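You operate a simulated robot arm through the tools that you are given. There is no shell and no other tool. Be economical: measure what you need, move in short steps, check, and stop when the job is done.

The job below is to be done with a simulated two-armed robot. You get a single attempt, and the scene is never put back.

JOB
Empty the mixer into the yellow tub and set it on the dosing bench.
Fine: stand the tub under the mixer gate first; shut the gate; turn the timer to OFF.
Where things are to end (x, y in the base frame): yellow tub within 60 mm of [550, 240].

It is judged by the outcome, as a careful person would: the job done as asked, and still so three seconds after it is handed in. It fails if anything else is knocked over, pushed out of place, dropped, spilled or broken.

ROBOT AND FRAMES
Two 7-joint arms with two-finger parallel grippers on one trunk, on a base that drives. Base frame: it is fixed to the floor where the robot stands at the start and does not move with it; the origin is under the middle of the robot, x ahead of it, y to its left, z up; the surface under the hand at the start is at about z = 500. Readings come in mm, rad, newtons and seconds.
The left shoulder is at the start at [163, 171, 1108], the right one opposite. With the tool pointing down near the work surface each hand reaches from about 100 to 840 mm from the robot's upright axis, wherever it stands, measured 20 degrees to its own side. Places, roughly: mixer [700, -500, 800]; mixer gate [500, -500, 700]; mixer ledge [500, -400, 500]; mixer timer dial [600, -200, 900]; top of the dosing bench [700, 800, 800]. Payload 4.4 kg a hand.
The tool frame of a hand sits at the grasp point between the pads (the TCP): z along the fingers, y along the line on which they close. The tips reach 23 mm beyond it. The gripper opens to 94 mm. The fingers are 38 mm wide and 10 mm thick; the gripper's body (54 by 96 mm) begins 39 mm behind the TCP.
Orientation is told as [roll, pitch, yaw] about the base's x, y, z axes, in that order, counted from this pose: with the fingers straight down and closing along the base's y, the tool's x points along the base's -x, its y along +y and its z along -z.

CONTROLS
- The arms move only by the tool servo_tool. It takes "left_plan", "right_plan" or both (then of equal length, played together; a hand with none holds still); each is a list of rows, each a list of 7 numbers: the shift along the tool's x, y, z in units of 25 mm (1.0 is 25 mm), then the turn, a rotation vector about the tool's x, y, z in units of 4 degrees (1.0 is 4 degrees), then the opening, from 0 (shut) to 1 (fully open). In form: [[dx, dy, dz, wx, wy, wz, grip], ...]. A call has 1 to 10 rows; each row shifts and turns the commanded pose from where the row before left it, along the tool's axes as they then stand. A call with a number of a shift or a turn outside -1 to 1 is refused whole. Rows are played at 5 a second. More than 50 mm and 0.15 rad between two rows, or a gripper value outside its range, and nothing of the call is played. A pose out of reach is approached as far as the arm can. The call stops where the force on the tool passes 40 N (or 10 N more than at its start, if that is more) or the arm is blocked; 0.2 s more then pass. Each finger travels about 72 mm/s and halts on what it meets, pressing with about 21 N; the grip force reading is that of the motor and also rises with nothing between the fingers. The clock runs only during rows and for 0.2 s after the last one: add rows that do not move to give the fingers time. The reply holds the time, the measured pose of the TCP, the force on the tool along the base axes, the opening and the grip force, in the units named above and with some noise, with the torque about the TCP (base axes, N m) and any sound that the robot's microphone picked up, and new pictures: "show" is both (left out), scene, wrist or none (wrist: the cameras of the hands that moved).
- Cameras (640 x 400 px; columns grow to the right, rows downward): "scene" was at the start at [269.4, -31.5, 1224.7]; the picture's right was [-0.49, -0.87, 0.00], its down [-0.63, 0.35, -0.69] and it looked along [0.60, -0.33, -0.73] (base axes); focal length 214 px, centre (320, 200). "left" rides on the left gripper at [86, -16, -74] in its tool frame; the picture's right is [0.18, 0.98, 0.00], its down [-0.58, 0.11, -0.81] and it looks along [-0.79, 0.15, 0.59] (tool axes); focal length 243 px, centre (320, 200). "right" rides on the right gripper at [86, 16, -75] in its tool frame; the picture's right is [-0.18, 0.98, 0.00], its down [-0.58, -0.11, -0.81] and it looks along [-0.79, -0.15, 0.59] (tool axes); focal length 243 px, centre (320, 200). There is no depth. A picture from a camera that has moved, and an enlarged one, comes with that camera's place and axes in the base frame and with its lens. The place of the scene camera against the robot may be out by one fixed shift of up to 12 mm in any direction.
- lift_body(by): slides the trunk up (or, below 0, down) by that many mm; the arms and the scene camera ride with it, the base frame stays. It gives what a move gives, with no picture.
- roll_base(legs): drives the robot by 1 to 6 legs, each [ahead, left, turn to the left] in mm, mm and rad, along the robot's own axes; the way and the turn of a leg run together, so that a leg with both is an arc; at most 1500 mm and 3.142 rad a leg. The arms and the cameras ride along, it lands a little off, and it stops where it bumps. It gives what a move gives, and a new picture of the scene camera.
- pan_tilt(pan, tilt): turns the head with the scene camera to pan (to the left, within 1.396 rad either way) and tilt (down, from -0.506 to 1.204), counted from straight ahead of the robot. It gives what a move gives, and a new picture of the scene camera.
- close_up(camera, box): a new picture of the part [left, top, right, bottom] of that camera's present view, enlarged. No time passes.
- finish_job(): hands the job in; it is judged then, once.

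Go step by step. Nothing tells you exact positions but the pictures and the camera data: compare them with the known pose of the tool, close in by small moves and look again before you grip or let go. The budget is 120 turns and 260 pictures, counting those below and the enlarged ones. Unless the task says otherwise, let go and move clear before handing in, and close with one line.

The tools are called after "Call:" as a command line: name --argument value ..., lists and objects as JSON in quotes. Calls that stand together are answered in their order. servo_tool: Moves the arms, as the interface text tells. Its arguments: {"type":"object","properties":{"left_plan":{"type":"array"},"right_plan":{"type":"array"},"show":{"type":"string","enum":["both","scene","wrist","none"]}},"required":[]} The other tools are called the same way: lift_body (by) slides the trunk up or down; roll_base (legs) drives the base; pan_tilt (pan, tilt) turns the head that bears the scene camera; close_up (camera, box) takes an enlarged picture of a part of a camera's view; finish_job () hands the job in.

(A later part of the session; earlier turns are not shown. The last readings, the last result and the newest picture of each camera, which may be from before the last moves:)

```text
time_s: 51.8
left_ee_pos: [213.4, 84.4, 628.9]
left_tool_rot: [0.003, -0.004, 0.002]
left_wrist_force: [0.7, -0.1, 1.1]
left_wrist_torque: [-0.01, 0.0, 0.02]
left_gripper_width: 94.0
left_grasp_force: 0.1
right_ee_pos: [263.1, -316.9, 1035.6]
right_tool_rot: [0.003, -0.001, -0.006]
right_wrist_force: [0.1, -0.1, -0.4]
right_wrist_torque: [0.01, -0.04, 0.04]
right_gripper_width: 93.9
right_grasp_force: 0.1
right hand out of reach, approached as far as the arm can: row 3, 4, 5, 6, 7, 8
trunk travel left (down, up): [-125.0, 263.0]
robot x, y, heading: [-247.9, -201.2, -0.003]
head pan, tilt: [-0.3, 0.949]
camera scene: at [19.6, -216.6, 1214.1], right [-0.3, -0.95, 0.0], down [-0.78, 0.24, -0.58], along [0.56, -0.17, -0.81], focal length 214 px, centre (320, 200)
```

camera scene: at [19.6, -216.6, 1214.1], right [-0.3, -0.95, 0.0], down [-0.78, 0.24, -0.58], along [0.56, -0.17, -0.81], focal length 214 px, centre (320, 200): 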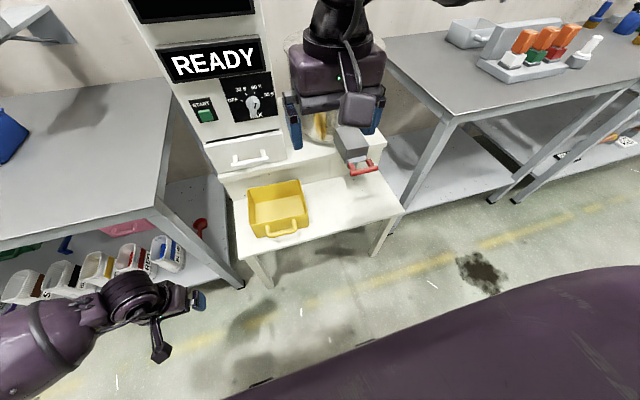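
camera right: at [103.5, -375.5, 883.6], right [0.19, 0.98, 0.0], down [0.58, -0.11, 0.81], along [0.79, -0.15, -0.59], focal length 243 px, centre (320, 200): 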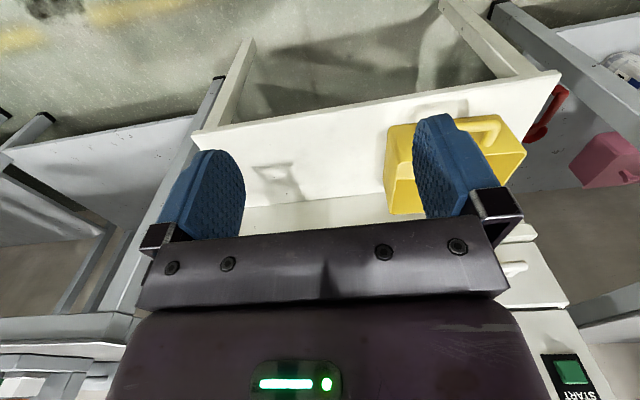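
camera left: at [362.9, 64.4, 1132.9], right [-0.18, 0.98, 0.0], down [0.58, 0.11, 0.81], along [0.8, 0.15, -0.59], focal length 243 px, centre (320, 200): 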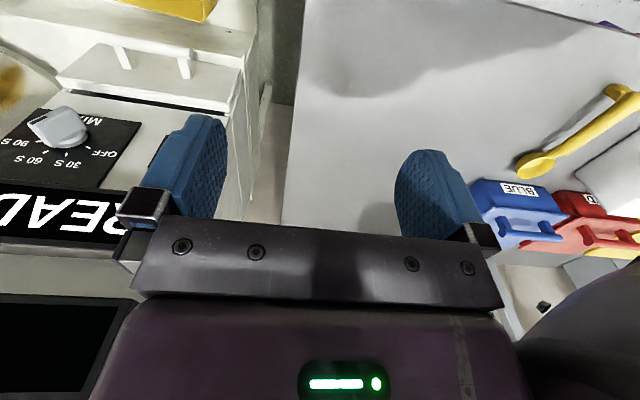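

The right elbow sits forward and high. I'll pull the right hand back beside the body, which should fold the elbow rearward, then go down and forward.

Call:
servo_tool --right_plan '[[0, -1, 0, 0, 0, 0, 1], [0, -1, 0, 0, 0, 0, 1], [0, -1, 0, 0, 0, 0, 1], [0, -1, 0, 0, 0, 0, 1], [0, -1, 0, 0, 0, 0, 1], [1, -1, 0, 0, 0, 0, 1], [1, -1, 0, 0, 0, 0, 1], [1, -1, 0, 0, 0, 0, 1], [1, -1, 0, 0, 0, 0, 1], [1, -1, 0, 0, 0, 0, 1]]' --show "none"

Call:
servo_tool --right_plan '[[1, -1, 0.5, 0, 0, 0, 1], [1, -1, 0.5, 0, 0, 0, 1], [1, 0, 0.5, 0, 0, 0, 1], [1, 0, 0.5, 0, 0, 0, 1], [1, 0, 0.5, 0, 0, 0, 1], [0, 0, 1, 0, 0, 0, 1], [0, 0, 1, 0, 0, 0, 1], [0, 0, 1, 0, 0, 0, 1], [0, 0, 1, 0, 0, 0, 1], [0, 0, 1, 0, 0, 0, 1]]' --show "none"

Call:
servo_tool --right_plan '[[0, 0, 1, 0, 0, 0, 1], [0, 0, 1, 0, 0, 0, 1], [0, 0, 1, 0, 0, 0, 1], [0, 0, 1, 0, 0, 0, 1], [-1, 0, 0, 0, 0, 0, 1], [-1, 0, 0, 0, 0, 0, 1], [-1, 0, 0, 0, 0, 0, 1], [-1, 0, 0, 0, 0, 0, 1], [-1, 0, 0, 0, 0, 0, 1], [-1, 0, 0, 0, 0, 0, 1]]' --show "scene"

```text
time_s: 54.2
left_ee_pos: [213.0, 83.9, 627.8]
left_tool_rot: [0.004, -0.003, 0.0]
left_wrist_force: [1.2, -0.3, 0.4]
left_wrist_torque: [0.0, 0.01, 0.01]
left_gripper_width: 94.0
left_grasp_force: 0.1
right_ee_pos: [168.1, -551.1, 1069.0]
right_tool_rot: [0.028, -0.142, 0.037]
right_wrist_force: [0.4, -0.1, 0.0]
right_wrist_torque: [0.02, -0.01, 0.03]
right_gripper_width: 94.0
right_grasp_force: 0.0
right hand out of reach, approached as far as the arm can: row 10
trunk travel left (down, up): [-125.0, 263.0]
robot x, y, heading: [-250.8, -199.7, 0.001]
head pan, tilt: [-0.3, 0.949]
stopped in row 10 (right hand): the arm was blocked; the commanded pose is now the measured one
```

```text
time_s: 56.4
left_ee_pos: [213.4, 83.8, 628.2]
left_tool_rot: [0.003, -0.002, 0.0]
left_wrist_force: [0.0, -0.1, -0.2]
left_wrist_torque: [-0.01, 0.04, 0.02]
left_gripper_width: 94.1
left_grasp_force: 0.0
right_ee_pos: [154.4, -619.1, 907.1]
right_tool_rot: [0.026, -0.143, 0.034]
right_wrist_force: [-0.1, -0.5, 0.0]
right_wrist_torque: [0.01, 0.01, -0.05]
right_gripper_width: 94.1
right_grasp_force: 0.1
right hand out of reach, approached as far as the arm can: row 1, 2, 3, 4, 5, 7
trunk travel left (down, up): [-125.0, 263.0]
robot x, y, heading: [-249.4, -201.5, -0.001]
head pan, tilt: [-0.3, 0.949]
```

```text
time_s: 58.6
left_ee_pos: [213.5, 84.7, 628.6]
left_tool_rot: [0.004, -0.004, 0.004]
left_wrist_force: [0.7, -0.1, -0.3]
left_wrist_torque: [0.02, -0.01, -0.03]
left_gripper_width: 94.0
left_grasp_force: 0.0
right_ee_pos: [317.9, -610.9, 829.5]
right_tool_rot: [0.028, -0.143, 0.035]
right_wrist_force: [-0.8, 0.2, -1.2]
right_wrist_torque: [-0.01, -0.02, -0.03]
right_gripper_width: 94.2
right_grasp_force: 0.0
trunk travel left (down, up): [-125.0, 263.0]
robot x, y, heading: [-248.9, -202.4, -0.002]
head pan, tilt: [-0.3, 0.949]
camera scene: at [20.1, -216.6, 1214.0], right [-0.3, -0.95, 0.0], down [-0.78, 0.24, -0.58], along [0.56, -0.17, -0.81], focal length 214 px, centre (320, 200)
```

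scene: 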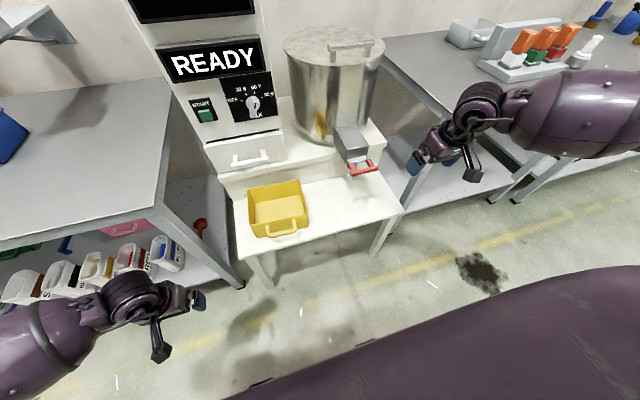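

The right elbow is now low, mirroring the left. I'll straighten the tilt and go down.

Call:
servo_tool --right_plan '[[0, 0, 0, 0.4, 1, 0.5, 1], [0, 0, 0, 0, 1, 0, 1], [0, 0, 1, 0, 0, 0, 1], [0, 0, 1, 0, 0, 0, 1], [0, 0, 1, 0, 0, 0, 1], [0, 0, 1, 0, 0, 0, 1], [0, 0, 1, 0, 0, 0, 1], [0, 0, 1, 0, 0, 0, 1], [0, 1, 1, 0, 0, 0, 1], [0, 1, 0, 0, 0, 0, 1]]' --show "none"

Call:
servo_tool --right_plan '[[0, 1, 0, 0, 0, 0, 1], [0, 1, 0, 0, 0, 0, 1], [0, 1, 0, 0, 0, 0, 1], [0, 1, 0, 0, 0, 0, 1], [0, 1, 0, 0, 0, 0, 1], [0, 1, 0, 0, 0, 0, 1], [0, 1, 0, 0, 0, 0, 1], [0, 1, 0, 0, 0, 0, 1]]' --show "both"

```text
time_s: 60.8
left_ee_pos: [213.2, 83.4, 630.6]
left_tool_rot: [0.002, -0.005, 0.002]
left_wrist_force: [0.4, 0.1, 1.1]
left_wrist_torque: [0.0, -0.01, 0.04]
left_gripper_width: 93.9
left_grasp_force: 0.1
right_ee_pos: [317.7, -560.3, 656.1]
right_tool_rot: [0.002, -0.006, 0.001]
right_wrist_force: [0.2, 1.0, -0.2]
right_wrist_torque: [0.0, 0.02, -0.01]
right_gripper_width: 94.0
right_grasp_force: 0.0
trunk travel left (down, up): [-125.0, 263.0]
robot x, y, heading: [-250.2, -202.2, -0.001]
head pan, tilt: [-0.3, 0.949]
```

```text
time_s: 62.6
left_ee_pos: [213.0, 83.2, 628.4]
left_tool_rot: [0.003, -0.004, 0.003]
left_wrist_force: [-0.4, 0.0, -0.2]
left_wrist_torque: [0.02, 0.02, -0.03]
left_gripper_width: 94.1
left_grasp_force: 0.0
right_ee_pos: [316.4, -360.2, 657.4]
right_tool_rot: [0.001, -0.005, 0.002]
right_wrist_force: [-0.3, 0.1, -1.1]
right_wrist_torque: [-0.01, -0.02, -0.02]
right_gripper_width: 94.1
right_grasp_force: 0.1
trunk travel left (down, up): [-125.0, 263.0]
robot x, y, heading: [-251.9, -205.6, -0.002]
head pan, tilt: [-0.3, 0.949]
camera scene: at [19.8, -216.4, 1214.1], right [-0.3, -0.95, 0.0], down [-0.78, 0.24, -0.58], along [0.56, -0.17, -0.81], focal length 214 px, centre (320, 200)
camera right: at [230.8, -344.8, 732.4], right [0.18, 0.98, 0.0], down [0.58, -0.11, 0.81], along [0.8, -0.15, -0.59], focal length 243 px, centre (320, 200)
```

scene: 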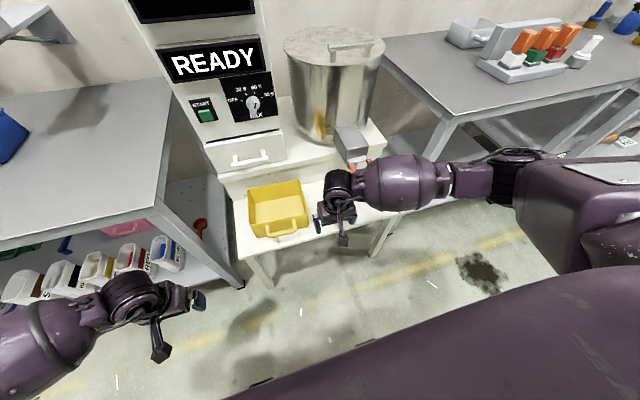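
right: 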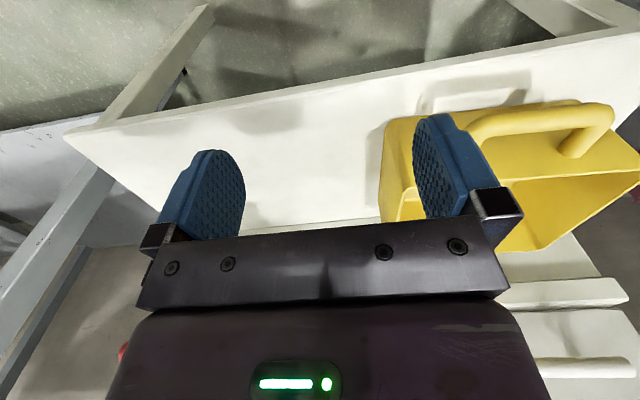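

Both arms are in a good posture. Now precise measuring, with close-ups of the tub from both cameras.

Call:
close_up --camera "scene" --box '[220, 150, 380, 250]'

Call:
close_up --camera "right" --box '[360, 60, 640, 260]'

```text
4.00 times, centred on (300, 200) of scene
camera zoom: at [19.8, -216.4, 1214.1], right [-0.3, -0.95, 0.0], down [-0.78, 0.24, -0.58], along [0.56, -0.17, -0.81], focal length 858 px, centre (400, 200)
```

zoom: 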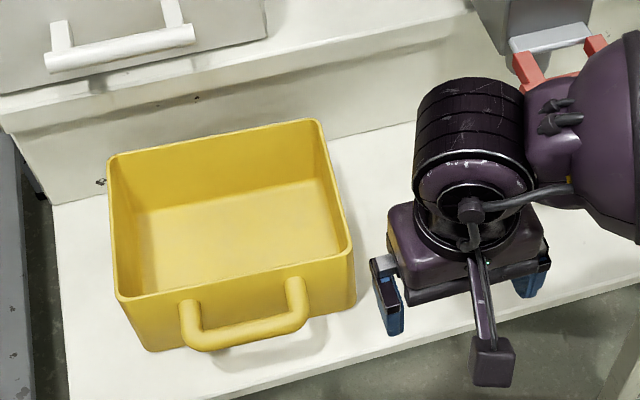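

```text
2.00 times, centred on (500, 160) of right
camera zoom: at [230.8, -344.8, 732.4], right [0.18, 0.98, 0.0], down [0.58, -0.11, 0.81], along [0.8, -0.15, -0.59], focal length 485 px, centre (-40, 280)
```

zoom: 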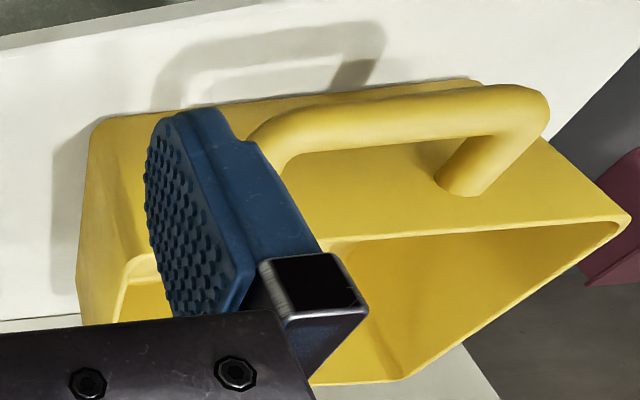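

The tub's rim runs about x 408–552, y -98 to -297, top near z 604. The handle loop is too tight for fingers, so I'll grip the left wall with the left hand and slide the tub across. The right arm moves aside first, then I look at the gate again.

Call:
servo_tool --right_plan '[[1, 0, 0, 0, 0, 0, 1], [1, 0, 0, 0, 0, 0, 1], [1, -1, 0, 0, 0, 0, 1], [1, -1, 0, 0, 0, 0, 1], [1, -1, 0, 0, 0, 0, 1], [0.5, -1, 0, 0, 0, 0, 1], [0, -1, 0, 0, 0, 0, 1], [0, -1, 0, 0, 0, 0, 1]]' --left_plan '[[0, 0, -1, 0, 0, 0, 1], [0, 0, -1, 0, 0, 0, 1], [0, 0, -1, 0, 0, 0, 1], [0, -1, 0, 0, 0, 0, 1], [0, -1, 0, 0, 0, 0, 1], [0, 0, 0, 0, 0, 0, 1], [0, 0, 0, 0, 0, 0, 1], [0, 0, 0, 0, 0, 0, 1]]' --show "none"

Call:
roll_base --legs '[[150, -100, 0]]'

Call:
close_up --camera "scene" --box '[280, 60, 480, 220]'

```text
time_s: 64.4
left_ee_pos: [214.4, 33.5, 702.7]
left_tool_rot: [0.004, -0.005, 0.002]
left_wrist_force: [-0.5, -0.1, -0.2]
left_wrist_torque: [0.0, -0.01, -0.01]
left_gripper_width: 94.1
left_grasp_force: 0.2
right_ee_pos: [179.6, -509.1, 657.6]
right_tool_rot: [0.004, -0.006, 0.003]
right_wrist_force: [0.1, 0.2, -0.3]
right_wrist_torque: [0.01, 0.01, -0.02]
right_gripper_width: 94.1
right_grasp_force: 0.0
trunk travel left (down, up): [-125.0, 263.0]
robot x, y, heading: [-252.0, -201.4, -0.003]
head pan, tilt: [-0.3, 0.949]
```

```text
time_s: 66.0
left_ee_pos: [365.3, -66.8, 702.3]
left_tool_rot: [0.003, -0.004, 0.003]
left_wrist_force: [0.1, -0.4, -0.5]
left_wrist_torque: [-0.06, 0.03, 0.02]
left_gripper_width: 93.9
left_grasp_force: 0.1
right_ee_pos: [332.8, -611.4, 657.4]
right_tool_rot: [0.004, -0.004, 0.0]
right_wrist_force: [-0.3, -0.2, -0.2]
right_wrist_torque: [0.0, 0.01, 0.02]
right_gripper_width: 94.1
right_grasp_force: 0.0
trunk travel left (down, up): [-125.0, 263.0]
robot x, y, heading: [-96.4, -302.5, -0.001]
head pan, tilt: [-0.3, 0.949]
camera scene: at [171.4, -317.8, 1214.0], right [-0.3, -0.95, 0.0], down [-0.78, 0.24, -0.58], along [0.56, -0.17, -0.81], focal length 214 px, centre (320, 200)
```

scene: 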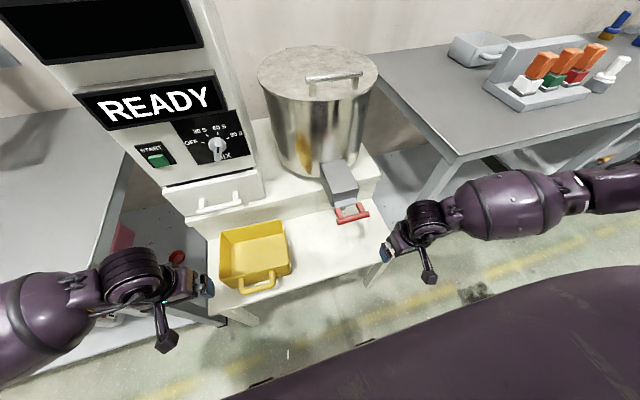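

```text
2.50 times, centred on (380, 140) of scene
camera zoom: at [171.4, -317.8, 1214.0], right [-0.3, -0.95, 0.0], down [-0.78, 0.24, -0.58], along [0.56, -0.17, -0.81], focal length 536 px, centre (170, 350)
```

zoom: 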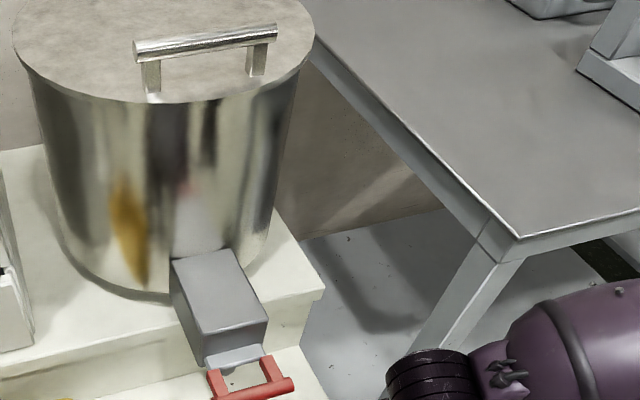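

The gate handle is at about [452,-503,690], the spout is near x 520, and the ledge's back step is at x≈594. I'll put the left hand above the tub's left wall.

Call:
servo_tool --left_plan '[[-1, -0.4, 0, 0, 0, 0, 1], [-1, -0.4, 0, 0, 0, 0, 1], [-1, -0.4, 0, 0, 0, 0, 1], [-1, 0, 0.8, 0, 0, 0, 1], [-0.4, 0, 0.8, 0, 0, 0, 1], [0, 0, 0, 0, 0, 0, 1]]' --show "both"

Call:
close_up --camera "scene" --box '[150, 190, 310, 310]'

```text
time_s: 67.3
left_ee_pos: [474.4, -97.3, 663.1]
left_tool_rot: [0.001, -0.005, 0.004]
left_wrist_force: [-0.3, -0.1, 0.2]
left_wrist_torque: [0.0, 0.01, -0.02]
left_gripper_width: 94.1
left_grasp_force: 0.1
right_ee_pos: [331.3, -609.5, 657.3]
right_tool_rot: [0.004, -0.002, 0.002]
right_wrist_force: [1.2, 0.3, -0.3]
right_wrist_torque: [0.01, -0.01, 0.0]
right_gripper_width: 94.0
right_grasp_force: 0.1
trunk travel left (down, up): [-125.0, 263.0]
robot x, y, heading: [-95.1, -303.5, -0.005]
head pan, tilt: [-0.3, 0.949]
camera scene: at [170.8, -317.5, 1214.2], right [-0.3, -0.95, 0.0], down [-0.78, 0.24, -0.58], along [0.56, -0.17, -0.81], focal length 214 px, centre (320, 200)
camera left: at [389.0, -113.6, 737.1], right [-0.19, 0.98, 0.0], down [0.58, 0.11, 0.81], along [0.79, 0.15, -0.59], focal length 243 px, centre (320, 200)
```

scene: 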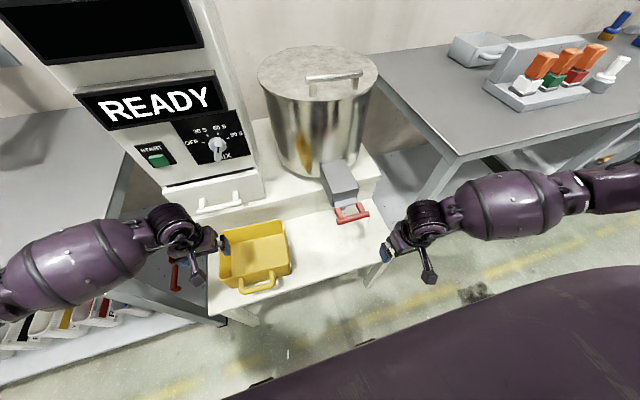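
left: 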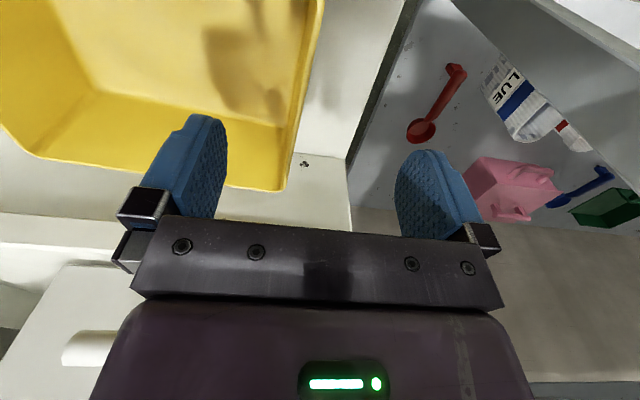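

```text
3.33 times, centred on (230, 250) of scene
camera zoom: at [170.8, -317.5, 1214.2], right [-0.3, -0.95, 0.0], down [-0.78, 0.24, -0.58], along [0.56, -0.17, -0.81], focal length 715 px, centre (620, 33)
```

zoom: 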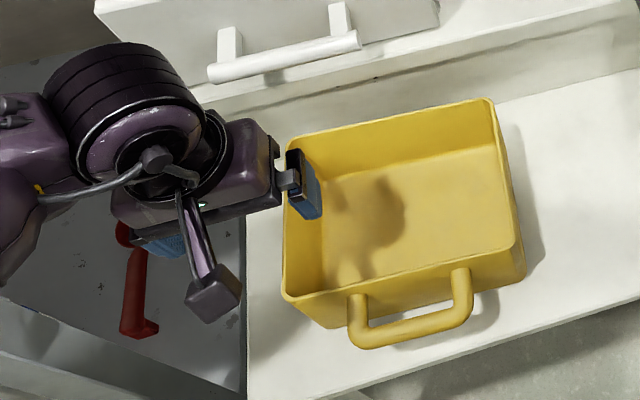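

The rim agrees at z≈604, with the left wall at y≈-107. I'll lower, centre and grip.

Call:
servo_tool --left_plan '[[0, -0.4, 1, 0, 0, 0, 1], [0, 0, 1, 0, 0, 0, 1], [0, 0, 0.9, 0, 0, 0, 1], [0, 0, 0, 0, 0, 0, 0.5], [0, 0, 0, 0, 0, 0, 0], [0, 0, 0, 0, 0, 0, 0], [0, 0, 0, 0, 0, 0, 0]]' --show "both"

```text
time_s: 69.0
left_ee_pos: [477.5, -121.5, 604.1]
left_tool_rot: [0.001, -0.022, -0.01]
left_wrist_force: [0.5, 0.5, 0.5]
left_wrist_torque: [-0.07, -0.09, 0.1]
left_gripper_width: 3.7
left_grasp_force: 21.3
right_ee_pos: [329.1, -617.4, 656.6]
right_tool_rot: [0.016, -0.012, -0.001]
right_wrist_force: [0.7, -0.1, 0.1]
right_wrist_torque: [-0.03, 0.0, -0.05]
right_gripper_width: 94.0
right_grasp_force: 0.1
trunk travel left (down, up): [-125.0, 263.0]
robot x, y, heading: [-97.8, -304.9, -0.007]
head pan, tilt: [-0.3, 0.949]
camera scene: at [163.8, -330.8, 1216.0], right [-0.3, -0.95, -0.01], down [-0.77, 0.25, -0.58], along [0.56, -0.17, -0.81], focal length 214 px, centre (320, 200)
camera left: at [389.1, -137.1, 675.2], right [-0.17, 0.98, 0.0], down [0.56, 0.1, 0.82], along [0.81, 0.14, -0.57], focal length 243 px, centre (320, 200)
```

scene: 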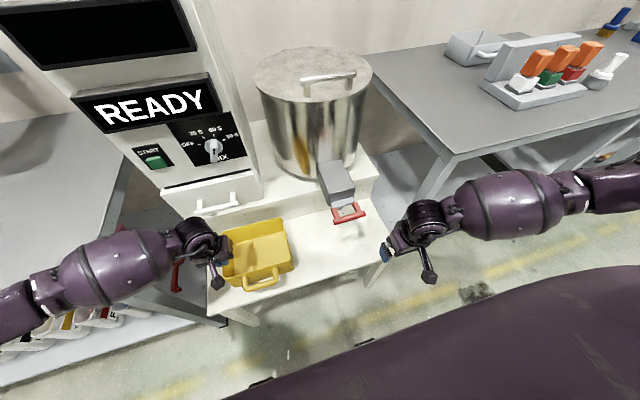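
left: 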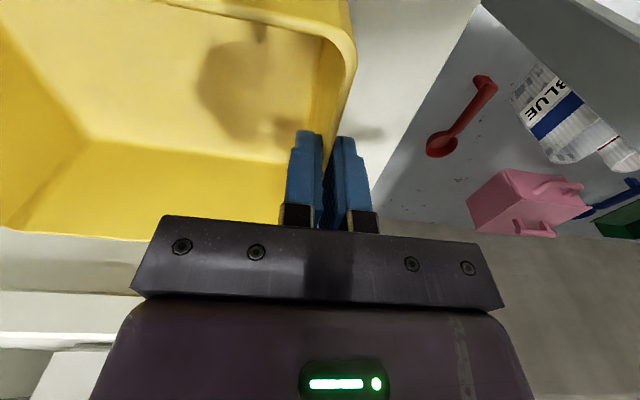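

The robot's body is leaning slightly, so the left forearm is probably resting on the bench's corner. I'll release and back up right away.

Call:
servo_tool --left_plan '[[0, 0, 0, 0, 0, 0, 0.5], [0, 0, 0, 0, 0, 0, 0.8], [0, 0, -1, 0, 0, 0, 1], [0, 0, -1, 0, 0, 0, 1], [0, 0, -1, 0, 0, 0, 1], [0, 0, 0, 0, 0, 0, 1]]' --show "scene"

Call:
close_up --camera "scene" --box '[0, 190, 320, 390]'

```text
time_s: 70.3
left_ee_pos: [475.8, -104.3, 663.8]
left_tool_rot: [0.004, -0.003, 0.009]
left_wrist_force: [0.2, 0.3, -1.0]
left_wrist_torque: [-0.01, 0.03, -0.02]
left_gripper_width: 93.9
left_grasp_force: 0.1
right_ee_pos: [331.2, -608.4, 656.8]
right_tool_rot: [0.003, -0.004, 0.005]
right_wrist_force: [-1.4, 0.8, 0.4]
right_wrist_torque: [-0.03, 0.0, -0.03]
right_gripper_width: 94.1
right_grasp_force: 0.0
trunk travel left (down, up): [-125.0, 263.0]
robot x, y, heading: [-96.5, -303.8, 0.002]
head pan, tilt: [-0.3, 0.949]
camera scene: at [171.4, -316.0, 1213.9], right [-0.3, -0.96, 0.0], down [-0.78, 0.24, -0.58], along [0.56, -0.17, -0.81], focal length 214 px, centre (320, 200)
```

scene: 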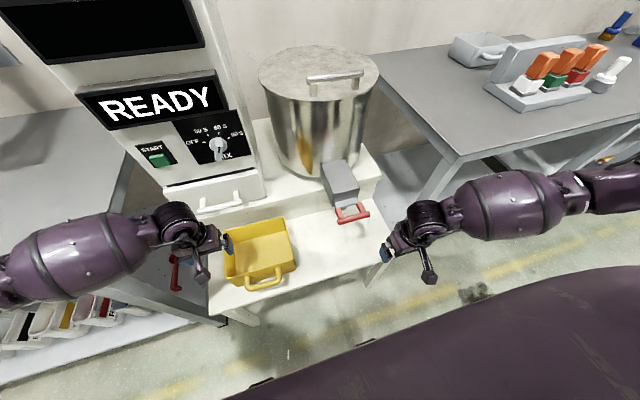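

```text
2.00 times, centred on (160, 290) of scene
camera zoom: at [171.4, -316.0, 1213.9], right [-0.3, -0.96, 0.0], down [-0.78, 0.24, -0.58], along [0.56, -0.17, -0.81], focal length 429 px, centre (640, 20)
```

zoom: 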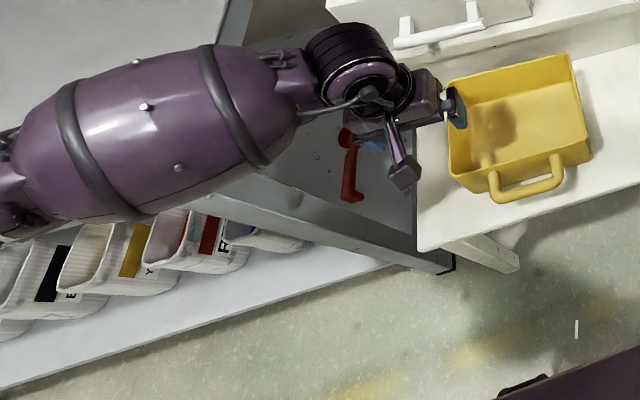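

Everything returned to normal and the bench did not move. Raising the trunk will steepen the forearms so they clear the bench, so I lift 200 mm and come down with the arm.

Call:
lift_body --by 200

Call:
servo_tool --left_plan '[[0, 0, 1, 0, 0, 0, 1], [0, 0, 1, 0, 0, 0, 1], [0, 0, 1, 0, 0, 0, 1], [0, 0, 1, 0, 0, 0, 1], [0, 0, 1, 0, 0, 0, 1], [0, 0, 1, 0, 0, 0, 1], [0, 0, 1, 0, 0, 0, 1], [0, 0, 0, 0, 0, 0, 1]]' --show "both"

```text
time_s: 72.5
left_ee_pos: [474.9, -105.4, 865.1]
left_tool_rot: [0.002, -0.003, 0.003]
left_wrist_force: [-0.3, -0.3, -0.2]
left_wrist_torque: [-0.03, 0.01, 0.0]
left_gripper_width: 94.0
left_grasp_force: 0.0
right_ee_pos: [331.4, -610.1, 854.3]
right_tool_rot: [0.004, -0.005, 0.002]
right_wrist_force: [0.5, -0.1, -0.3]
right_wrist_torque: [-0.01, 0.0, 0.0]
right_gripper_width: 94.2
right_grasp_force: 0.1
trunk travel left (down, up): [-325.0, 63.0]
robot x, y, heading: [-98.7, -302.3, 0.003]
head pan, tilt: [-0.3, 0.949]
```

```text
time_s: 74.3
left_ee_pos: [476.1, -105.5, 692.2]
left_tool_rot: [0.003, -0.006, 0.005]
left_wrist_force: [-1.0, -0.4, 0.1]
left_wrist_torque: [0.01, -0.01, -0.04]
left_gripper_width: 94.0
left_grasp_force: 0.1
right_ee_pos: [330.9, -609.8, 857.1]
right_tool_rot: [0.004, -0.004, 0.002]
right_wrist_force: [-0.1, 0.1, -0.1]
right_wrist_torque: [-0.01, 0.0, 0.01]
right_gripper_width: 94.0
right_grasp_force: 0.0
trunk travel left (down, up): [-325.0, 63.0]
robot x, y, heading: [-101.7, -302.9, -0.001]
head pan, tilt: [-0.3, 0.949]
camera scene: at [26.1, -317.0, 1433.6], right [-0.3, -0.95, 0.0], down [-0.78, 0.24, -0.58], along [0.56, -0.17, -0.81], focal length 214 px, centre (320, 200)
camera left: at [389.7, -122.1, 765.2], right [-0.19, 0.98, 0.0], down [0.58, 0.11, 0.81], along [0.79, 0.15, -0.59], focal length 243 px, centre (320, 200)
```

scene: 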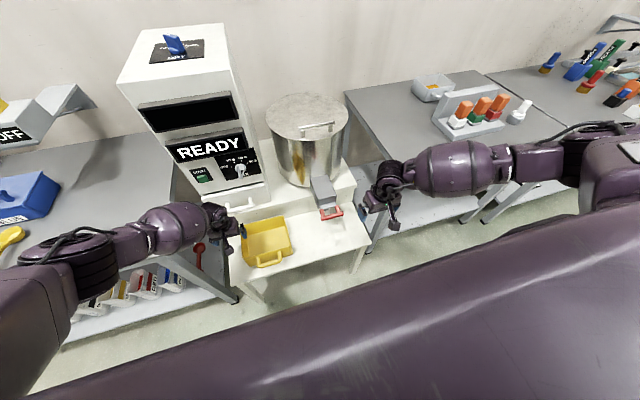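
left: 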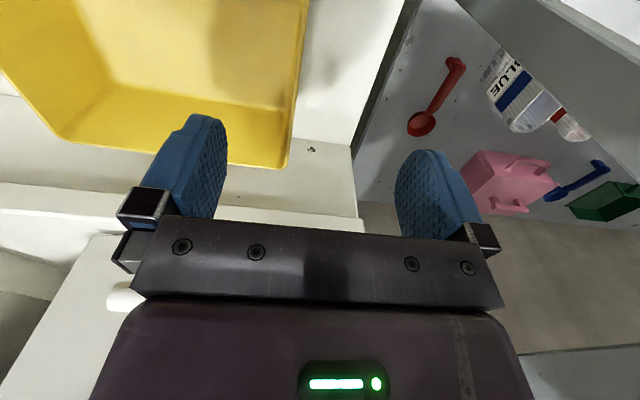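

The tub's left wall is now at y≈-122. I'll shift over and lower, checking for any contact before gripping.

Call:
servo_tool --left_plan '[[0, -0.65, 0, 0, 0, 0, 1], [0, 0, 1, 0, 0, 0, 1], [0, 0, 1, 0, 0, 0, 1], [0, 0, 1, 0, 0, 0, 1], [0, 0, 1, 0, 0, 0, 1], [0, 0, 0.2, 0, 0, 0, 1], [0, 0, 0, 0, 0, 0, 1]]' --show "both"

```text
time_s: 75.9
left_ee_pos: [445.9, -130.7, 622.9]
left_tool_rot: [0.003, -0.004, 0.003]
left_wrist_force: [-0.4, 0.3, -0.1]
left_wrist_torque: [-0.01, -0.02, -0.03]
left_gripper_width: 94.3
left_grasp_force: 0.0
left hand out of reach, approached as far as the arm can: row 3, 4, 5, 6
right_ee_pos: [331.4, -609.4, 857.2]
right_tool_rot: [0.003, -0.003, 0.002]
right_wrist_force: [0.3, 0.1, -1.1]
right_wrist_torque: [0.02, -0.02, 0.02]
right_gripper_width: 93.9
right_grasp_force: 0.1
trunk travel left (down, up): [-325.0, 63.0]
robot x, y, heading: [-97.4, -302.0, 0.0]
head pan, tilt: [-0.3, 0.949]
camera scene: at [25.9, -317.5, 1433.6], right [-0.3, -0.95, 0.0], down [-0.78, 0.24, -0.58], along [0.56, -0.17, -0.81], focal length 214 px, centre (320, 200)
camera left: at [359.3, -148.0, 695.9], right [-0.19, 0.98, 0.0], down [0.58, 0.11, 0.81], along [0.79, 0.15, -0.59], focal length 243 px, centre (320, 200)
```

scene: 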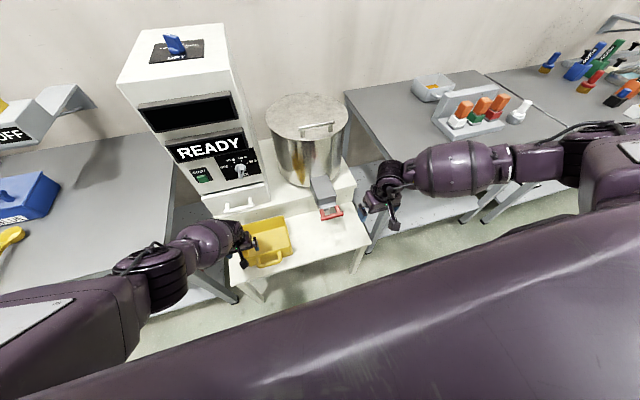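
left: 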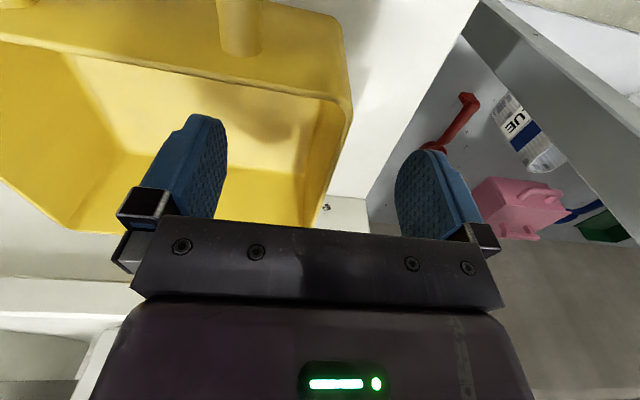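

I'm at maximum reach now. I'll lift a bit, drive the base forward 90 mm, and come back in from above.

Call:
servo_tool --left_plan '[[0, 0, -1, 0, 0, 0, 1], [0, 0, -1, 0, 0, 0, 1], [0, 0, 0, 0, 0, 0, 1]]' --show "none"

Call:
roll_base --legs '[[100, 0, 0]]'

Call:
servo_tool --left_plan '[[1, 0, 0, 0, 0, 0, 1], [1, 0, 0, 0, 0, 0, 1], [0.8, 0, 0, 0, 0, 0, 1], [0, 0, 0, 0, 0, 0, 1]]' --show "wrist"

```text
time_s: 76.7
left_ee_pos: [444.4, -131.5, 672.2]
left_tool_rot: [0.005, -0.003, 0.003]
left_wrist_force: [0.0, -0.4, -0.1]
left_wrist_torque: [0.01, 0.0, 0.02]
left_gripper_width: 94.1
left_grasp_force: 0.1
right_ee_pos: [331.4, -609.8, 857.5]
right_tool_rot: [0.003, -0.003, 0.001]
right_wrist_force: [0.5, 0.8, 0.5]
right_wrist_torque: [0.0, 0.03, 0.01]
right_gripper_width: 93.8
right_grasp_force: 0.1
trunk travel left (down, up): [-325.0, 63.0]
robot x, y, heading: [-97.2, -301.2, -0.006]
head pan, tilt: [-0.3, 0.949]
```

```text
time_s: 77.8
left_ee_pos: [511.0, -133.0, 667.1]
left_tool_rot: [0.003, 0.014, 0.001]
left_wrist_force: [-2.9, 0.2, 0.7]
left_wrist_torque: [-0.02, -0.15, -0.07]
left_gripper_width: 94.2
left_grasp_force: 0.1
right_ee_pos: [410.5, -608.3, 857.3]
right_tool_rot: [0.004, -0.007, 0.004]
right_wrist_force: [0.2, 0.5, 1.4]
right_wrist_torque: [0.02, 0.0, -0.01]
right_gripper_width: 94.0
right_grasp_force: 0.1
trunk travel left (down, up): [-325.0, 63.0]
robot x, y, heading: [-19.5, -304.1, 0.0]
head pan, tilt: [-0.3, 0.949]
stopped in leg 1: the robot was blocked; the commanded pose is now the measured one
camera scene: at [103.9, -316.9, 1433.5], right [-0.29, -0.96, 0.0], down [-0.78, 0.24, -0.58], along [0.56, -0.17, -0.81], focal length 214 px, centre (320, 200)
```

scene: 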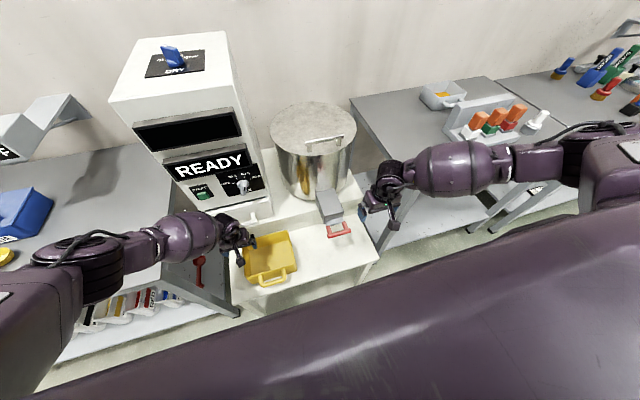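

```text
time_s: 78.8
left_ee_pos: [442.3, -131.7, 670.0]
left_tool_rot: [0.003, 0.013, 0.0]
left_wrist_force: [0.5, -0.9, 0.2]
left_wrist_torque: [0.01, -0.05, 0.01]
left_gripper_width: 94.4
left_grasp_force: 0.1
right_ee_pos: [410.7, -607.8, 856.5]
right_tool_rot: [0.005, -0.007, 0.004]
right_wrist_force: [0.2, -0.5, -0.4]
right_wrist_torque: [0.0, -0.01, 0.02]
right_gripper_width: 93.8
right_grasp_force: 0.2
trunk travel left (down, up): [-325.0, 63.0]
robot x, y, heading: [-19.2, -304.6, 0.001]
head pan, tilt: [-0.3, 0.949]
camera left: at [357.6, -147.6, 744.8], right [-0.19, 0.98, 0.01], down [0.59, 0.11, 0.8], along [0.78, 0.15, -0.6], focal length 243 px, centre (320, 200)
```

left: 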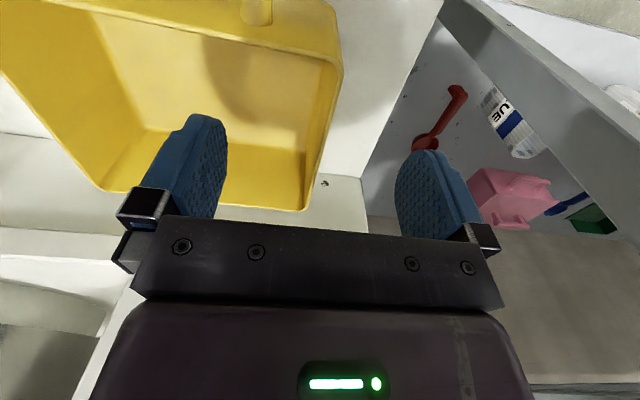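

Something touched while driving, but it backed off cleanly and the tub is undisturbed. I'll now set the hand over the wall (x 475, y -125) and lower.

Call:
servo_tool --left_plan '[[-0.7, 0.25, 0, 0, 0, 0, 1], [-0.5, 0, 0, 0, -0.2, 0, 1], [0, 0, 1, 0, 0, 0, 1], [0, 0, 1, 0, 0, 0, 1], [0, 0, 1, 0, 0, 0, 1], [0, 0, 0.2, 0, 0, 0, 1], [0, 0, 0, 0, 0, 0, 1]]' --show "both"

```text
time_s: 80.4
left_ee_pos: [471.8, -124.3, 588.5]
left_tool_rot: [0.002, -0.001, 0.002]
left_wrist_force: [0.1, 0.2, 0.1]
left_wrist_torque: [0.0, -0.01, 0.01]
left_gripper_width: 94.1
left_grasp_force: 0.1
right_ee_pos: [410.4, -609.0, 857.5]
right_tool_rot: [0.004, -0.004, 0.005]
right_wrist_force: [1.0, 0.4, -0.3]
right_wrist_torque: [-0.02, 0.01, -0.02]
right_gripper_width: 94.0
right_grasp_force: 0.1
trunk travel left (down, up): [-325.0, 63.0]
robot x, y, heading: [-20.7, -299.4, 0.001]
head pan, tilt: [-0.3, 0.949]
camera scene: at [104.1, -317.1, 1433.6], right [-0.3, -0.96, 0.0], down [-0.78, 0.24, -0.58], along [0.56, -0.17, -0.81], focal length 214 px, centre (320, 200)
camera left: at [385.7, -141.5, 662.6], right [-0.19, 0.98, 0.0], down [0.58, 0.11, 0.81], along [0.79, 0.15, -0.59], focal length 243 px, centre (320, 200)
```

scene: 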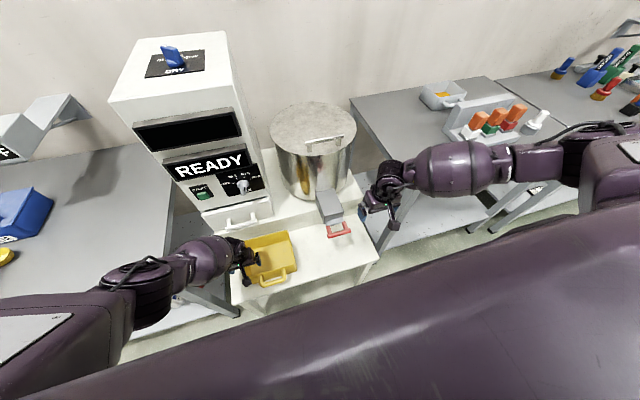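
left: 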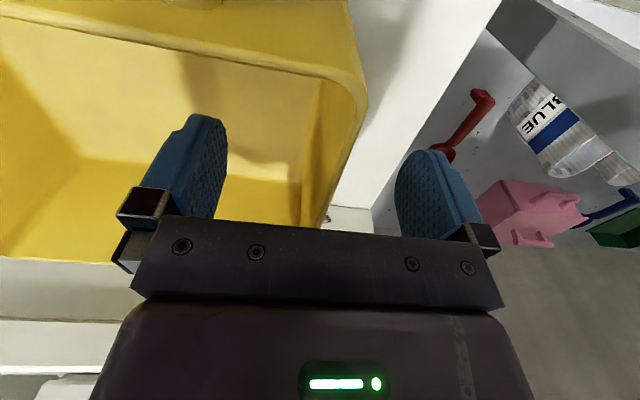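

No contact this time. I'll grip the wall and pull the right hand back to make room.

Call:
servo_tool --left_plan '[[0, 0, 0, 0, 0, 0, 0.5], [0, 0, 0, 0, 0, 0, 0], [0, 0, 0, 0, 0, 0, 0], [0, 0, 0, 0, 0, 0, 0], [0, 0, 0, 0, 0, 0, 0]]' --right_plan '[[1, 0, 0, 0, 0, 0, 1], [1, 0, 0, 0, 0, 0, 1], [1, 0, 0, 0, 0, 0, 1], [1, 0, 0, 0, 0, 0, 1], [0, 0, 0, 0, 0, 0, 1]]' --show "none"

Call:
roll_base --legs '[[0, -100, 0]]'

Call:
close_up --camera "left" --box '[0, 0, 640, 400]'

```text
time_s: 81.6
left_ee_pos: [471.3, -124.3, 588.4]
left_tool_rot: [0.004, 0.0, 0.001]
left_wrist_force: [-0.1, 0.2, 0.2]
left_wrist_torque: [-0.26, 0.09, -0.07]
left_gripper_width: 3.7
left_grasp_force: 21.5
right_ee_pos: [310.7, -609.8, 856.3]
right_tool_rot: [0.005, -0.004, 0.006]
right_wrist_force: [-1.1, 0.3, 0.4]
right_wrist_torque: [-0.02, 0.0, -0.03]
right_gripper_width: 94.2
right_grasp_force: 0.0
trunk travel left (down, up): [-325.0, 63.0]
robot x, y, heading: [-19.1, -301.8, 0.003]
head pan, tilt: [-0.3, 0.949]
```

```text
time_s: 83.2
left_ee_pos: [472.4, -225.2, 589.5]
left_tool_rot: [0.005, 0.0, 0.004]
left_wrist_force: [-0.6, 0.6, 0.6]
left_wrist_torque: [-0.34, -0.17, -0.04]
left_gripper_width: 3.8
left_grasp_force: 21.2
right_ee_pos: [310.9, -711.5, 856.8]
right_tool_rot: [0.003, -0.006, 0.008]
right_wrist_force: [0.9, 0.2, 0.0]
right_wrist_torque: [0.07, -0.03, 0.01]
right_gripper_width: 93.6
right_grasp_force: 0.1
trunk travel left (down, up): [-325.0, 63.0]
robot x, y, heading: [-18.7, -406.2, 0.002]
head pan, tilt: [-0.3, 0.949]
camera scene: at [104.2, -418.2, 1433.5], right [-0.29, -0.96, 0.0], down [-0.78, 0.24, -0.58], along [0.56, -0.17, -0.81], focal length 214 px, centre (320, 200)
```

scene: 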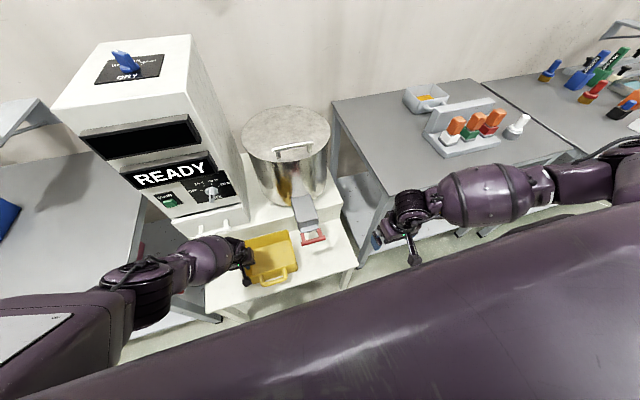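

```text
1.00 times, centred on (320, 200) of left (not enlarged: the box is as wide or as high as the picture)
camera zoom: at [385.7, -241.8, 662.7], right [-0.19, 0.98, 0.0], down [0.58, 0.11, 0.81], along [0.79, 0.15, -0.59], focal length 243 px, centre (320, 200)
```

zoom: 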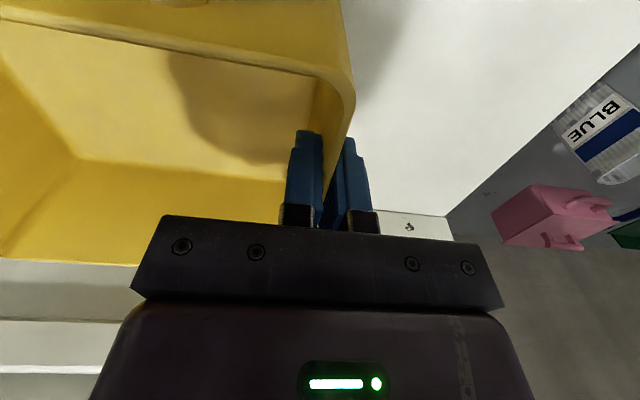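

It slides nicely. Next is another 150 mm right, then a look at the clearance to the gate.

Call:
roll_base --legs '[[0, -145, 0]]'

Call:
close_up --camera "scene" --box '[200, 170, 360, 310]'

```text
time_s: 85.1
left_ee_pos: [470.5, -368.0, 589.9]
left_tool_rot: [0.002, 0.0, 0.006]
left_wrist_force: [-0.7, 1.0, 0.8]
left_wrist_torque: [-0.31, -0.17, -0.07]
left_gripper_width: 3.8
left_grasp_force: 21.4
right_ee_pos: [313.5, -853.2, 855.6]
right_tool_rot: [0.005, -0.004, 0.01]
right_wrist_force: [1.0, -0.1, 0.1]
right_wrist_torque: [-0.04, 0.0, 0.01]
right_gripper_width: 94.0
right_grasp_force: 0.1
trunk travel left (down, up): [-325.0, 63.0]
robot x, y, heading: [-21.1, -550.2, 0.006]
head pan, tilt: [-0.3, 0.949]
camera scene: at [104.9, -563.0, 1433.5], right [-0.29, -0.96, 0.0], down [-0.78, 0.24, -0.58], along [0.56, -0.17, -0.81], focal length 214 px, centre (320, 200)
```

scene: 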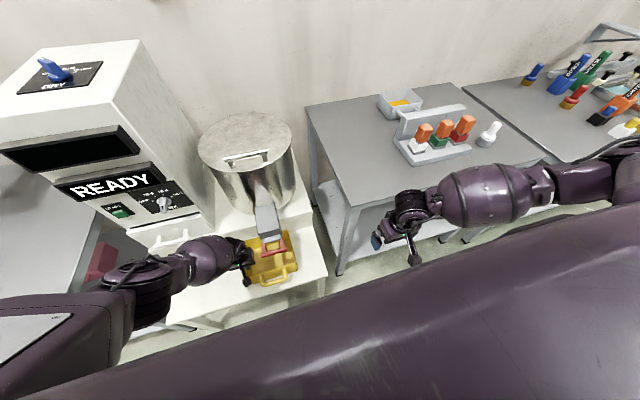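

```text
2.86 times, centred on (280, 240) of scene
camera zoom: at [104.9, -563.0, 1433.5], right [-0.29, -0.96, 0.0], down [-0.78, 0.24, -0.58], along [0.56, -0.17, -0.81], focal length 613 px, centre (434, 86)
```

zoom: 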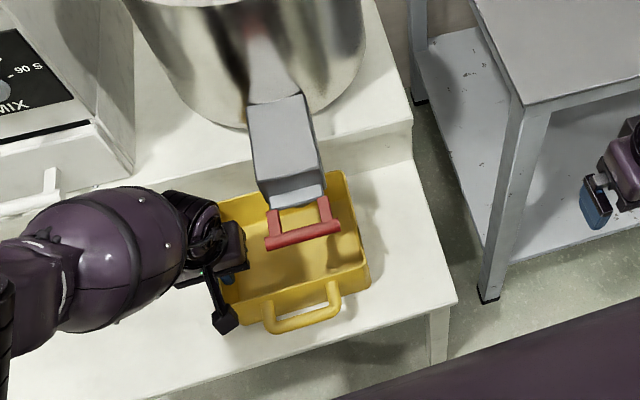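

The tub is nearly there. It needs about 20 mm more to the right and 15 mm forward, which the arm can do. Then I'll look from the left camera.

Call:
servo_tool --left_plan '[[-0.3, -0.4, 0, 0, 0, 0, 0], [-0.3, -0.4, 0, 0, 0, 0, 0], [0, 0, 0, 0, 0, 0, 0]]' --show "both"

Call:
close_up --camera "scene" --box '[230, 180, 330, 300]'

```text
time_s: 85.9
left_ee_pos: [482.7, -386.7, 590.8]
left_tool_rot: [0.003, 0.0, 0.009]
left_wrist_force: [-0.9, -0.1, 0.9]
left_wrist_torque: [-0.1, -0.15, -0.03]
left_gripper_width: 3.9
left_grasp_force: 21.1
left hand out of reach, approached as far as the arm can: row 2
right_ee_pos: [313.4, -852.8, 856.0]
right_tool_rot: [0.004, -0.005, 0.011]
right_wrist_force: [-0.6, 0.3, 1.3]
right_wrist_torque: [-0.01, 0.0, 0.01]
right_gripper_width: 94.0
right_grasp_force: 0.0
trunk travel left (down, up): [-325.0, 63.0]
robot x, y, heading: [-19.6, -550.6, 0.007]
head pan, tilt: [-0.3, 0.949]
camera scene: at [105.0, -562.9, 1433.5], right [-0.29, -0.96, 0.0], down [-0.78, 0.24, -0.58], along [0.56, -0.17, -0.81], focal length 214 px, centre (320, 200)
camera left: at [395.8, -403.9, 663.3], right [-0.19, 0.98, 0.0], down [0.58, 0.11, 0.81], along [0.79, 0.16, -0.59], focal length 243 px, centre (320, 200)
```

scene: 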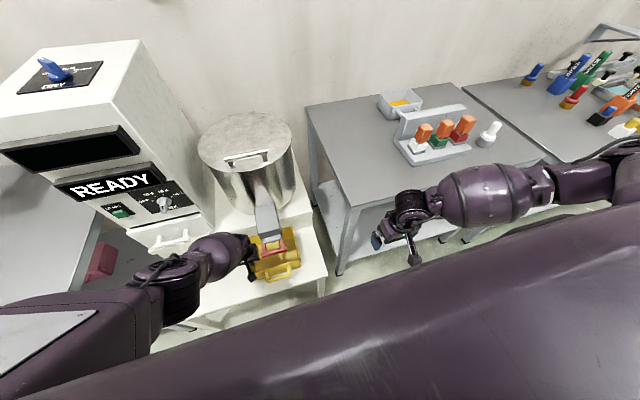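
left: 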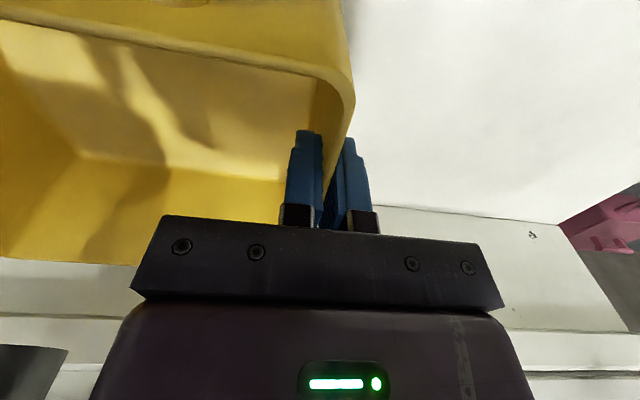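

```text
3.33 times, centred on (280, 240) of scene
camera zoom: at [105.0, -562.9, 1433.5], right [-0.29, -0.96, 0.0], down [-0.78, 0.24, -0.58], along [0.56, -0.17, -0.81], focal length 715 px, centre (453, 67)
```

zoom: 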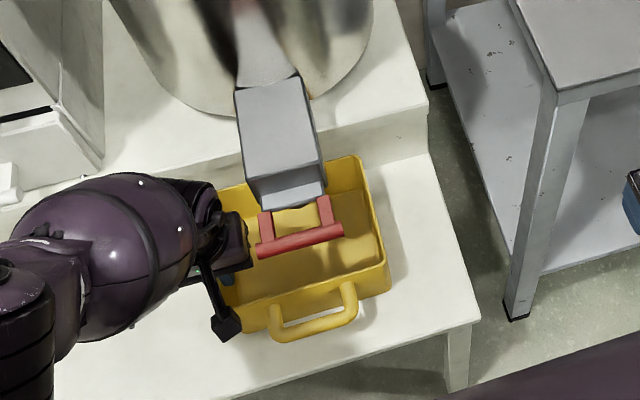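

The tub now stands under the spout. I'll release it, raise the left hand straight up, then look at the gate closely.

Call:
servo_tool --left_plan '[[0, 0, 0, 0, 0, 0, 0.2], [0, 0, 0, 0, 0, 0, 0.4], [0, 0, 0, 0, 0, 0, 0.4], [0, 0, -1, 0, 0, 0, 0.4], [0, 0, -1, 0, 0, 0, 0.4], [0, 0.5, -1, 0, 0, 0, 0.4], [0, 1, 0, 0, 0, 0, 0.4], [0, 1, 0, 0, 0, 0, 0.4], [1, 1, 0, 0, 0, 0, 0.4], [1, 1, 0, 0, 0, 0, 0.4]]' --show "none"

Call:
close_up --camera "scene" --box '[230, 180, 330, 300]'

Call:
close_up --camera "left" --box '[0, 0, 640, 400]'

```text
time_s: 88.1
left_ee_pos: [430.2, -274.4, 664.1]
left_tool_rot: [0.004, 0.0, 0.007]
left_wrist_force: [0.5, -0.5, 0.3]
left_wrist_torque: [0.03, -0.03, 0.02]
left_gripper_width: 37.8
left_grasp_force: 0.2
right_ee_pos: [313.4, -852.5, 856.9]
right_tool_rot: [0.003, -0.005, 0.011]
right_wrist_force: [-0.3, 1.0, 0.7]
right_wrist_torque: [-0.01, -0.04, 0.03]
right_gripper_width: 93.9
right_grasp_force: 0.1
trunk travel left (down, up): [-325.0, 63.0]
robot x, y, heading: [-17.8, -548.2, 0.005]
head pan, tilt: [-0.3, 0.949]
```

```text
3.33 times, centred on (280, 240) of scene
camera zoom: at [104.5, -561.9, 1433.6], right [-0.29, -0.96, 0.0], down [-0.78, 0.23, -0.58], along [0.56, -0.17, -0.81], focal length 715 px, centre (453, 67)
```

zoom: 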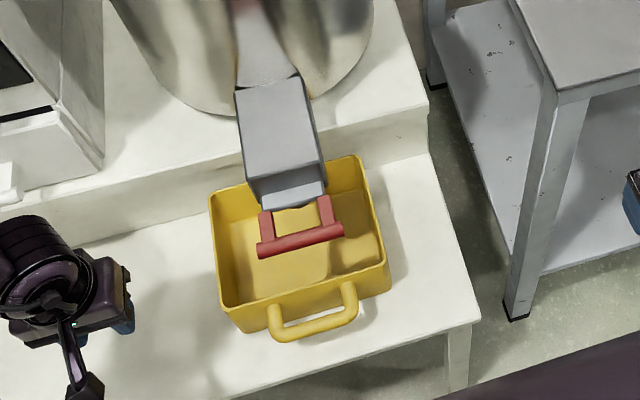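

```text
1.00 times, centred on (320, 200) of left (not enlarged: the box is as wide or as high as the picture)
camera zoom: at [343.6, -292.0, 737.6], right [-0.19, 0.98, 0.0], down [0.58, 0.11, 0.81], along [0.79, 0.16, -0.59], focal length 243 px, centre (320, 200)
```

zoom: 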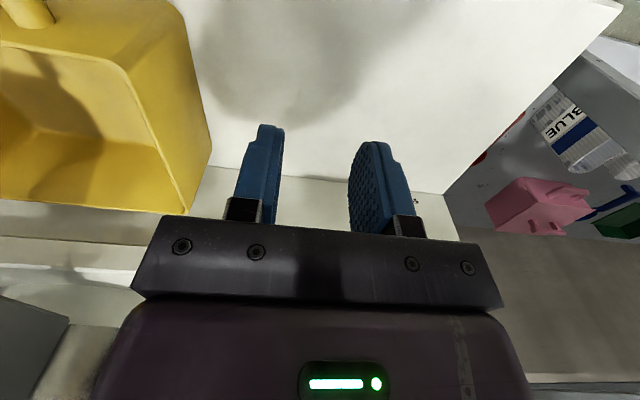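

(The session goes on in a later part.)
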